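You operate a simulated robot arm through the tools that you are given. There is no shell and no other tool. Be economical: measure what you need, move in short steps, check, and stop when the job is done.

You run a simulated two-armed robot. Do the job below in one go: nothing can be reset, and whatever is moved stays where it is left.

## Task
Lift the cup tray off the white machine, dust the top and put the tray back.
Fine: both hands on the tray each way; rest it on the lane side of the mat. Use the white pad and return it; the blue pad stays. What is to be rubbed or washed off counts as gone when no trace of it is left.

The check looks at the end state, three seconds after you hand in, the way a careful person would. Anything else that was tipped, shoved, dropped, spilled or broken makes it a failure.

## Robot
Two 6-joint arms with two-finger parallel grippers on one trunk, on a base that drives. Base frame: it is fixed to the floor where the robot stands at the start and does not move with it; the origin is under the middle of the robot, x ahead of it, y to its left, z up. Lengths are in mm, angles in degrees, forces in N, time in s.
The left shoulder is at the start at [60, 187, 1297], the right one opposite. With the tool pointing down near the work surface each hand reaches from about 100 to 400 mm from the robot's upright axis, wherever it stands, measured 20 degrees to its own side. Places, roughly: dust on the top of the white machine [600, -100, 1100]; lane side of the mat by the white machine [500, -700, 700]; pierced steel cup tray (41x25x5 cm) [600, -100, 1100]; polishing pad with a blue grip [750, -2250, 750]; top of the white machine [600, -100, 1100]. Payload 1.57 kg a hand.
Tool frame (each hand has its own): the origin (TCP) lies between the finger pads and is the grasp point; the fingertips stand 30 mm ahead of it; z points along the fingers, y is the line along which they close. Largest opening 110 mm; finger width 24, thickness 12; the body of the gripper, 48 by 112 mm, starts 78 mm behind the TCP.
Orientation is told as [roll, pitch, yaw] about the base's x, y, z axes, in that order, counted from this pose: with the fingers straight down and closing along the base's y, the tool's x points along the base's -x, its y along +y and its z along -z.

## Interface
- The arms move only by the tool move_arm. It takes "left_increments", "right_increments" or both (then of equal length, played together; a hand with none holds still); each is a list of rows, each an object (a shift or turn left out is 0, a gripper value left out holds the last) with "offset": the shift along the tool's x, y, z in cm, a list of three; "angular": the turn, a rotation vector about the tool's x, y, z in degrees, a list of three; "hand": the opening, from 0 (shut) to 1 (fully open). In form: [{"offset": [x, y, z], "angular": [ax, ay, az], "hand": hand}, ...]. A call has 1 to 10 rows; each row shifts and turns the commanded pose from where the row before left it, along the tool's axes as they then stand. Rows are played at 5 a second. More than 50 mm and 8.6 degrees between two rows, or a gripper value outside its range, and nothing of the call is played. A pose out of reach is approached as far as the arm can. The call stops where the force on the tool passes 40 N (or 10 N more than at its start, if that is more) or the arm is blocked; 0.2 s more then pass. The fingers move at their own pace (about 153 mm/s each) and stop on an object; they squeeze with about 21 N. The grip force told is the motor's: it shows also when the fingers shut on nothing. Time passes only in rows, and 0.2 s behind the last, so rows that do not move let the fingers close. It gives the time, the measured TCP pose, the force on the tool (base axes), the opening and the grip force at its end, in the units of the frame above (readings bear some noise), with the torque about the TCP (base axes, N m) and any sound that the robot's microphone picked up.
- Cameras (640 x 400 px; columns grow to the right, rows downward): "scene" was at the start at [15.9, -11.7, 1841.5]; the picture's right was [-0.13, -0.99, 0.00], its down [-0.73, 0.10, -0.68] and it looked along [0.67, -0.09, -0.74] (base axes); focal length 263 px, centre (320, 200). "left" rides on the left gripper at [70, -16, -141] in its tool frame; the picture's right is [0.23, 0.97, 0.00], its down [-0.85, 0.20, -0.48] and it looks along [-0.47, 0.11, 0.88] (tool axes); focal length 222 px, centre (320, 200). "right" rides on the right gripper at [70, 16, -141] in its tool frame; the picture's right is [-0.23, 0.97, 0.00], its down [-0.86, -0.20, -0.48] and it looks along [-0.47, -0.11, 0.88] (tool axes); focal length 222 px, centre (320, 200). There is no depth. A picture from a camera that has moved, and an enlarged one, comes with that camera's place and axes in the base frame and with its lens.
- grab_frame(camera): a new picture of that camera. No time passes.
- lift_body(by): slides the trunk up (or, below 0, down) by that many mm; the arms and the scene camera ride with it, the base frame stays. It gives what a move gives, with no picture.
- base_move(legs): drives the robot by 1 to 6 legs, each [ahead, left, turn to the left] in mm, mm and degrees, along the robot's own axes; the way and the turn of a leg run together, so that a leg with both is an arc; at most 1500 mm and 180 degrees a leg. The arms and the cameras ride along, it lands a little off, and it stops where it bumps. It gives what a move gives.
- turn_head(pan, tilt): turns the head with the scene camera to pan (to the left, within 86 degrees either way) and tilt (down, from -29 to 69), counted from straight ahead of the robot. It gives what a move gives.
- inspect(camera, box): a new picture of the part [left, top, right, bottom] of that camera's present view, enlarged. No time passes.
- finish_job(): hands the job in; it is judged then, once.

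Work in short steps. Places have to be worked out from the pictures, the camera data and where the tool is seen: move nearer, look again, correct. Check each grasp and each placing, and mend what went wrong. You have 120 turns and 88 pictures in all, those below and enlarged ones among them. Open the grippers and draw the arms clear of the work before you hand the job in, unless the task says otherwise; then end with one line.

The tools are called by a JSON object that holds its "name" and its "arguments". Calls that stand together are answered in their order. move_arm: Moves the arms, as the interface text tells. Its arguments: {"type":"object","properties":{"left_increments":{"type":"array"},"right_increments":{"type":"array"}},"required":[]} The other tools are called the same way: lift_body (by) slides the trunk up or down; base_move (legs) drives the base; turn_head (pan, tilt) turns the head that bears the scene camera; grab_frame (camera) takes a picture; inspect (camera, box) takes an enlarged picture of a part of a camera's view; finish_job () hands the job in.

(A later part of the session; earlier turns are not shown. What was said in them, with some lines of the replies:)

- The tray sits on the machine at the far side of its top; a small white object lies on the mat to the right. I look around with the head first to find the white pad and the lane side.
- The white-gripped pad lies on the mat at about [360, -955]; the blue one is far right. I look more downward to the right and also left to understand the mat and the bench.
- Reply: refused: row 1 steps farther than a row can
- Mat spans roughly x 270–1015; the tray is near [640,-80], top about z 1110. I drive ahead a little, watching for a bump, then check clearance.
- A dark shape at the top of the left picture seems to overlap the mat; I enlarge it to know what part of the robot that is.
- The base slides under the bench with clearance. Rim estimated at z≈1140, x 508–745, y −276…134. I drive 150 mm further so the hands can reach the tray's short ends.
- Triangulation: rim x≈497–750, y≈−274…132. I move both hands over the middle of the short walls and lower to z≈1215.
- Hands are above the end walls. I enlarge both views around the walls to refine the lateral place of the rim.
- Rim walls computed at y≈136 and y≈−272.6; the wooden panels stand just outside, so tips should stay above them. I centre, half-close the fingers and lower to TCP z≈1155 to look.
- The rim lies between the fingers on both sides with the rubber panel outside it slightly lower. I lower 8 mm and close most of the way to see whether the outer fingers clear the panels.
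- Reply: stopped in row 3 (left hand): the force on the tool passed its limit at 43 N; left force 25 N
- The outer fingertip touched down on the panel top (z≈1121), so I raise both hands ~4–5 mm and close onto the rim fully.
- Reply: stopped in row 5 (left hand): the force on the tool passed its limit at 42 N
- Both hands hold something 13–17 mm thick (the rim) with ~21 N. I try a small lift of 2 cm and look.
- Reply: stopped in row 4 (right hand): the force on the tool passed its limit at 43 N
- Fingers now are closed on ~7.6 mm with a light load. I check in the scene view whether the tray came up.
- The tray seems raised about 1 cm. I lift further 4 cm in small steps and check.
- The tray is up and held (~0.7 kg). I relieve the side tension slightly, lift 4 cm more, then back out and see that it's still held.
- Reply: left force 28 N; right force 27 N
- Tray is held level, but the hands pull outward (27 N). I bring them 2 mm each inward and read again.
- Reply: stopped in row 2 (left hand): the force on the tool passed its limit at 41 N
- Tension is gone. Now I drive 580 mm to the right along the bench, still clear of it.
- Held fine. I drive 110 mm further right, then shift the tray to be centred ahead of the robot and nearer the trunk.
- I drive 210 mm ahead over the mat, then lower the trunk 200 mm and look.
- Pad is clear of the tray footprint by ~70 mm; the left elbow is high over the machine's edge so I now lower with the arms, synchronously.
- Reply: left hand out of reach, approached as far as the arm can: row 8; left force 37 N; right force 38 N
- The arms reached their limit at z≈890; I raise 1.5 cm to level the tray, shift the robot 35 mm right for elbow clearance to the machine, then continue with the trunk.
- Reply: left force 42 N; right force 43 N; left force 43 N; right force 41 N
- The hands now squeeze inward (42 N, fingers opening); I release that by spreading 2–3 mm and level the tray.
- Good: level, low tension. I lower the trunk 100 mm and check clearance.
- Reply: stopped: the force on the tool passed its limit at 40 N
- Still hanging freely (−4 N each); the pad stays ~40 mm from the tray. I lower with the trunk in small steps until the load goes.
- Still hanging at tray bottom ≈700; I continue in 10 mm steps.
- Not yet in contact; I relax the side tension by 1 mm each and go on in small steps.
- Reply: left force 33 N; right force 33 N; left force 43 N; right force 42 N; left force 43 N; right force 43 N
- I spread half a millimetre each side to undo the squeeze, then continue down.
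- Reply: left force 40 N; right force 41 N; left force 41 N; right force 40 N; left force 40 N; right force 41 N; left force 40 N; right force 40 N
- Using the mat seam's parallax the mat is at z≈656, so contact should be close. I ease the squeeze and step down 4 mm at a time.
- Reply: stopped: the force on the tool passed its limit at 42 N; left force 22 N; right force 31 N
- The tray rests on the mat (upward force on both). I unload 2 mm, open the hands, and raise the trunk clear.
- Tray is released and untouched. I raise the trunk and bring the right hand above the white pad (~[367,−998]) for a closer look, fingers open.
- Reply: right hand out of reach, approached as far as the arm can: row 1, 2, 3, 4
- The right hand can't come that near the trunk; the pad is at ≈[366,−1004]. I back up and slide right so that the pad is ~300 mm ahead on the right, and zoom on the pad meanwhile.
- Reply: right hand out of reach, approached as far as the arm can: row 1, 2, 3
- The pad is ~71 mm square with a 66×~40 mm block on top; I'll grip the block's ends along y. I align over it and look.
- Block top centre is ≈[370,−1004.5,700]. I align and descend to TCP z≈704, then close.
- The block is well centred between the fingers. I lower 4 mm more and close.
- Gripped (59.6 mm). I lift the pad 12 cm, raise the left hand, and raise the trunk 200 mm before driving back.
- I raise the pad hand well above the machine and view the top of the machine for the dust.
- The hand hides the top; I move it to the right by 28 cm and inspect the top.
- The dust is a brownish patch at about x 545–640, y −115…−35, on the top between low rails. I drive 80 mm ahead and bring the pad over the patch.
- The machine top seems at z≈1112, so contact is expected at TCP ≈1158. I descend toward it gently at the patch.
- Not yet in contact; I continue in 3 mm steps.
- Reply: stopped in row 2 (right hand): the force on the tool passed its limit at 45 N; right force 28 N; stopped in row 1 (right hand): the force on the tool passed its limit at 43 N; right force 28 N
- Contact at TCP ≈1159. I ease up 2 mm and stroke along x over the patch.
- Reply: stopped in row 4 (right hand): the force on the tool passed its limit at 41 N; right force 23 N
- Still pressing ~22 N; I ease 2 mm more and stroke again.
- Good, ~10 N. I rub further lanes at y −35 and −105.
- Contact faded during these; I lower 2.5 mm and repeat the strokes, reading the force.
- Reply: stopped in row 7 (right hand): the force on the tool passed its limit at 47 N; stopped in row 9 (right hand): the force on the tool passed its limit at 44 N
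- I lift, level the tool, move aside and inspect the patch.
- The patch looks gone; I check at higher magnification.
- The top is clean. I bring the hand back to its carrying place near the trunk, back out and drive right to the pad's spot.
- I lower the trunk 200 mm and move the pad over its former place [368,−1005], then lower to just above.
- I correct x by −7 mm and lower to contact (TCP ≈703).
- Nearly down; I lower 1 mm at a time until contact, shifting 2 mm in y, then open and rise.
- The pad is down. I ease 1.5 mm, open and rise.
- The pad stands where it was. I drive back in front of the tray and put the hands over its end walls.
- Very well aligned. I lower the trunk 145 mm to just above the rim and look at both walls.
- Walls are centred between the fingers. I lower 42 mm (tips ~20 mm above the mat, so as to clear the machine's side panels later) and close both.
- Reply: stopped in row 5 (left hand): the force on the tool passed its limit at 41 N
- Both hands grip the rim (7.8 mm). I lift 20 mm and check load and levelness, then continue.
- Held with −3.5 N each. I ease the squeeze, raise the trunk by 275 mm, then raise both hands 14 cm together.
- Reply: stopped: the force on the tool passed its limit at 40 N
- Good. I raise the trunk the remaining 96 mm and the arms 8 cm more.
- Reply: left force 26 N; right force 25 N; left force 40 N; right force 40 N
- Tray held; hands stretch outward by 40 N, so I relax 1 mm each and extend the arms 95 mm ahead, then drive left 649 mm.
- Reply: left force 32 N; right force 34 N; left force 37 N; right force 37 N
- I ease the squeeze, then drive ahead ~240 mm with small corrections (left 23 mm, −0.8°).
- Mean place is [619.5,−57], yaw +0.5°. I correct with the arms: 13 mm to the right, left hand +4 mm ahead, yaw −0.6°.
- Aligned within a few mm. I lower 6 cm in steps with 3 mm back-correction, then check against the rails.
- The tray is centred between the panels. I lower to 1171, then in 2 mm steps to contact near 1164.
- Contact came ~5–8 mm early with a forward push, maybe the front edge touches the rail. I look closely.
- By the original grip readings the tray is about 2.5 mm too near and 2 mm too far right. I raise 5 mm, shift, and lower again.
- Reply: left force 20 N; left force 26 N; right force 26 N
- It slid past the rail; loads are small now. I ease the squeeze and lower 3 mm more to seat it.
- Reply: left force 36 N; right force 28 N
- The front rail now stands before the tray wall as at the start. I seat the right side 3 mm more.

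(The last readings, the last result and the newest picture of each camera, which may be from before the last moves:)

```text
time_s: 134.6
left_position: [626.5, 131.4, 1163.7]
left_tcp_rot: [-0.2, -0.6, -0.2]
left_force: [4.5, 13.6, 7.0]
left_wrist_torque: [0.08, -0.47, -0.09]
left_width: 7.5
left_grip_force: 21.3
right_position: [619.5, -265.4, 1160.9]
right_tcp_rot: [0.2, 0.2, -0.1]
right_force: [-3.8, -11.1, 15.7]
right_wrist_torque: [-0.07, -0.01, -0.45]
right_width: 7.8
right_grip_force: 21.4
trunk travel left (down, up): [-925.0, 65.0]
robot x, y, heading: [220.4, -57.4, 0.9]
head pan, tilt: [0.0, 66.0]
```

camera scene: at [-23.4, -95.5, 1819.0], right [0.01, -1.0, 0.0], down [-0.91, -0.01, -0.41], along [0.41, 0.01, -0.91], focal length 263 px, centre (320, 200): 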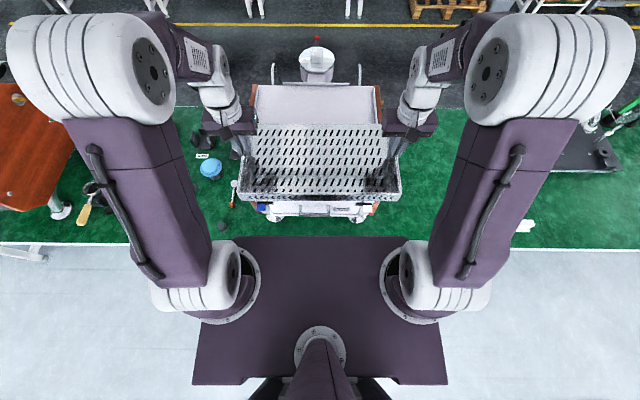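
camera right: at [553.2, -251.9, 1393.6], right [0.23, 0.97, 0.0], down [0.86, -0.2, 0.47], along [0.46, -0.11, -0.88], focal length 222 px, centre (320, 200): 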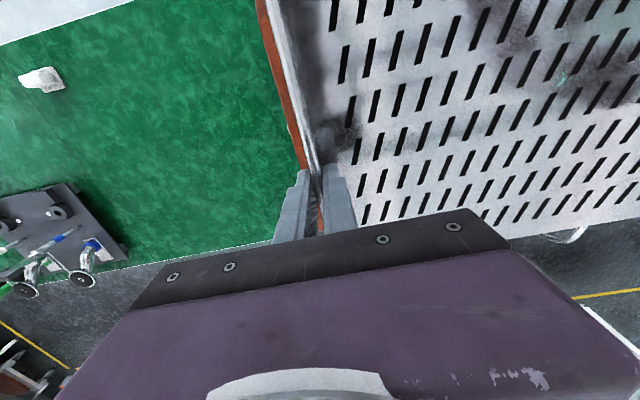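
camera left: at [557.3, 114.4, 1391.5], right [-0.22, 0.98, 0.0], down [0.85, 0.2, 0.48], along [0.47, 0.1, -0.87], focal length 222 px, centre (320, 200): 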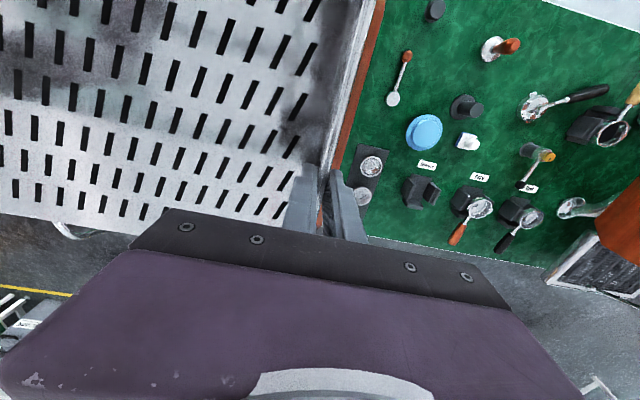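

Both sides rest (7 and 16 N up). I open both hands a little and rise straight up.

{"name": "move_arm", "arguments": {"left_increments": [{"hand": 0.12}, {"hand": 0.25}, {}, {"offset": [0, 0, -1]}, {"offset": [0, 0, -3]}, {"offset": [0, 0, -4]}, {"offset": [0, 0, -4]}], "right_increments": [{"hand": 0.12}, {"hand": 0.25}, {}, {"offset": [0, 0, -1]}, {"offset": [0, 0, -3]}, {"offset": [0, 0, -4]}, {"offset": [0, 0, -4]}]}}

{"name": "grab_frame", "arguments": {"camera": "left"}}

{"name": "grab_frame", "arguments": {"camera": "right"}}

{"name": "inspect", "arguments": {"camera": "scene", "box": [230, 90, 410, 240]}}

```text
time_s: 136.2
left_position: [623.7, 131.6, 1282.4]
left_tcp_rot: [-0.2, -0.4, -0.3]
left_force: [-0.1, -0.1, 0.1]
left_wrist_torque: [-0.01, -0.04, 0.02]
left_width: 27.6
left_grip_force: 0.0
right_position: [618.7, -266.6, 1281.8]
right_tcp_rot: [0.2, 0.3, 0.0]
right_force: [0.4, -0.2, -0.2]
right_wrist_torque: [0.04, 0.0, 0.02]
right_width: 27.5
right_grip_force: 0.0
trunk travel left (down, up): [-925.0, 65.0]
robot x, y, heading: [226.6, -59.7, 0.6]
head pan, tilt: [0.0, 66.0]
```

```text
14 pictures are left
camera left: at [551.9, 116.2, 1422.9], right [-0.22, 0.97, 0.0], down [0.85, 0.2, 0.49], along [0.47, 0.1, -0.87], focal length 222 px, centre (320, 200)
```

left: 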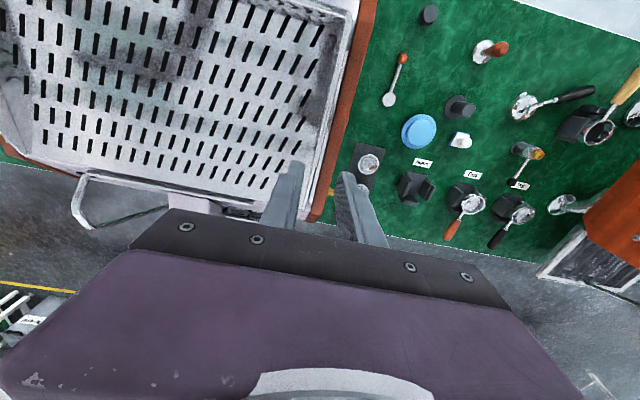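

```text
13 pictures are left
camera right: at [549.3, -253.5, 1424.4], right [0.23, 0.97, 0.0], down [0.86, -0.2, 0.47], along [0.46, -0.11, -0.88], focal length 222 px, centre (320, 200)
```

right: 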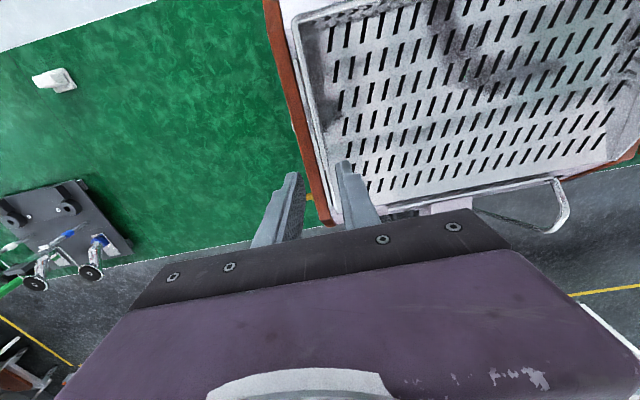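

```text
2.67 times, centred on (320, 165) of scene
camera zoom: at [216.9, -62.4, 1818.9], right [0.01, -1.0, 0.0], down [-0.91, -0.01, -0.41], along [0.41, 0.0, -0.91], focal length 700 px, centre (320, 293)
```

zoom: 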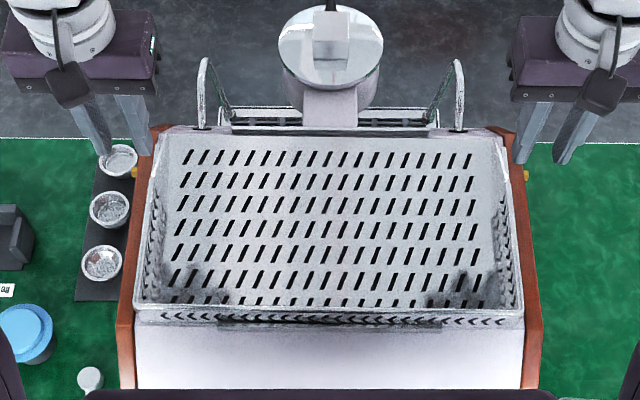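

The tray sits level and symmetric behind the rails. I raise the hands 8 cm, back away from the bench and take a final look.

{"name": "move_arm", "arguments": {"left_increments": [{"offset": [0, 0, -4], "hand": 1}, {"offset": [0, 0, -4]}], "right_increments": [{"offset": [0, 0, -4], "hand": 1}, {"offset": [0, 0, -4]}]}}

{"name": "base_move", "arguments": {"legs": [[-240, 0, 0]]}}

{"name": "turn_head", "arguments": {"pan": 0, "tilt": 50}}

{"name": "inspect", "arguments": {"camera": "scene", "box": [210, 130, 430, 300]}}

{"name": "grab_frame", "arguments": {"camera": "right"}}

```text
time_s: 136.8
left_position: [620.0, 131.1, 1359.9]
left_tcp_rot: [-0.1, -0.6, -0.3]
left_force: [-0.8, -0.3, -0.3]
left_wrist_torque: [-0.02, -0.03, -0.03]
left_width: 109.8
left_grip_force: 0.1
right_position: [619.6, -270.2, 1364.5]
right_tcp_rot: [0.2, 0.2, -0.1]
right_force: [0.2, -0.6, -0.4]
right_wrist_torque: [-0.01, -0.02, -0.02]
right_width: 110.1
right_grip_force: 0.1
trunk travel left (down, up): [-925.0, 65.0]
robot x, y, heading: [224.1, -60.9, 0.5]
head pan, tilt: [0.0, 66.0]
```

```text
time_s: 138.6
left_position: [389.8, 127.7, 1357.5]
left_tcp_rot: [-0.1, -0.2, -0.2]
left_force: [0.3, -0.4, 1.4]
left_wrist_torque: [0.01, 0.04, 0.0]
left_width: 110.2
left_grip_force: 0.0
right_position: [389.3, -271.2, 1361.3]
right_tcp_rot: [0.3, 0.6, 0.1]
right_force: [0.2, 0.0, -0.1]
right_wrist_torque: [-0.02, 0.02, -0.01]
right_width: 110.1
right_grip_force: 0.1
trunk travel left (down, up): [-925.0, 65.0]
robot x, y, heading: [-13.7, -64.2, 0.8]
head pan, tilt: [0.0, 66.0]
```

```text
time_s: 139.4
left_position: [385.4, 129.2, 1357.3]
left_tcp_rot: [-0.2, -0.5, -0.2]
left_force: [0.9, 0.2, 0.8]
left_wrist_torque: [-0.01, 0.0, -0.01]
left_width: 110.2
left_grip_force: 0.0
right_position: [384.8, -269.3, 1363.5]
right_tcp_rot: [0.1, 0.4, 0.0]
right_force: [-0.2, 0.2, 0.7]
right_wrist_torque: [0.01, 0.01, 0.0]
right_width: 109.9
right_grip_force: 0.1
trunk travel left (down, up): [-925.0, 65.0]
robot x, y, heading: [-18.2, -61.4, 1.0]
head pan, tilt: [0.0, 50.0]
```

```text
2.35 times, centred on (320, 215) of scene
camera zoom: at [-1.8, -64.1, 1838.1], right [0.01, -1.0, 0.0], down [-0.77, -0.01, -0.64], along [0.64, 0.01, -0.77], focal length 618 px, centre (320, 165)
```

zoom: 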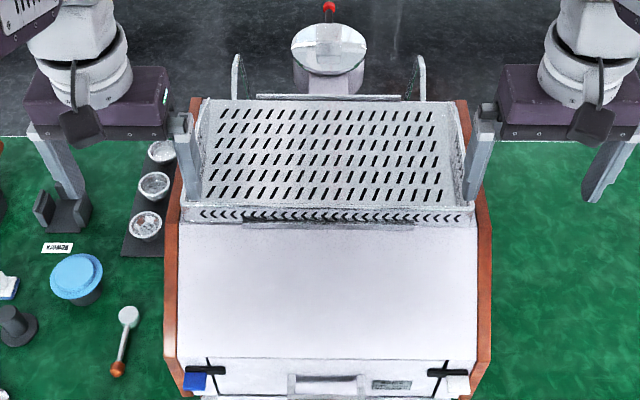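

```text
10 pictures are left
camera right: at [315.7, -256.3, 1504.8], right [0.23, 0.97, 0.0], down [0.86, -0.2, 0.47], along [0.46, -0.11, -0.88], focal length 222 px, centre (320, 200)
```

right: 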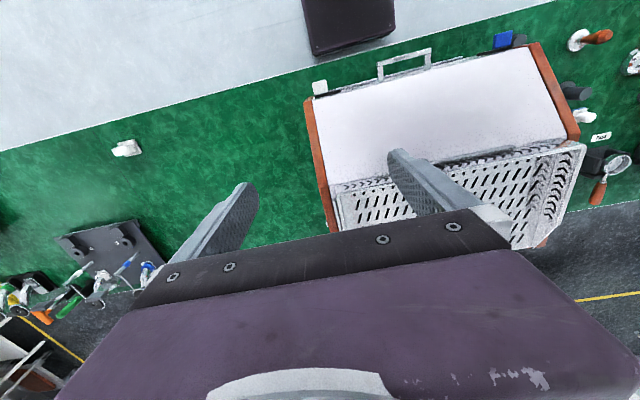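

The tray is back on the machine, the white pad is at its place, and both arms are clear with open hands. I hand in.

{"name": "finish_job", "arguments": {}}

```text
The job is handed in.
```

The cup tray is back on the white machine between its rails, lifted and replaced with both hands. The dust patch on the top is gone, the white pad is back where it lay, and the blue pad was not touched. I took the "lane side" from the coordinates you gave, so while I dusted the tray rested on the mat to the right of the machine, centred at about [512, -721].
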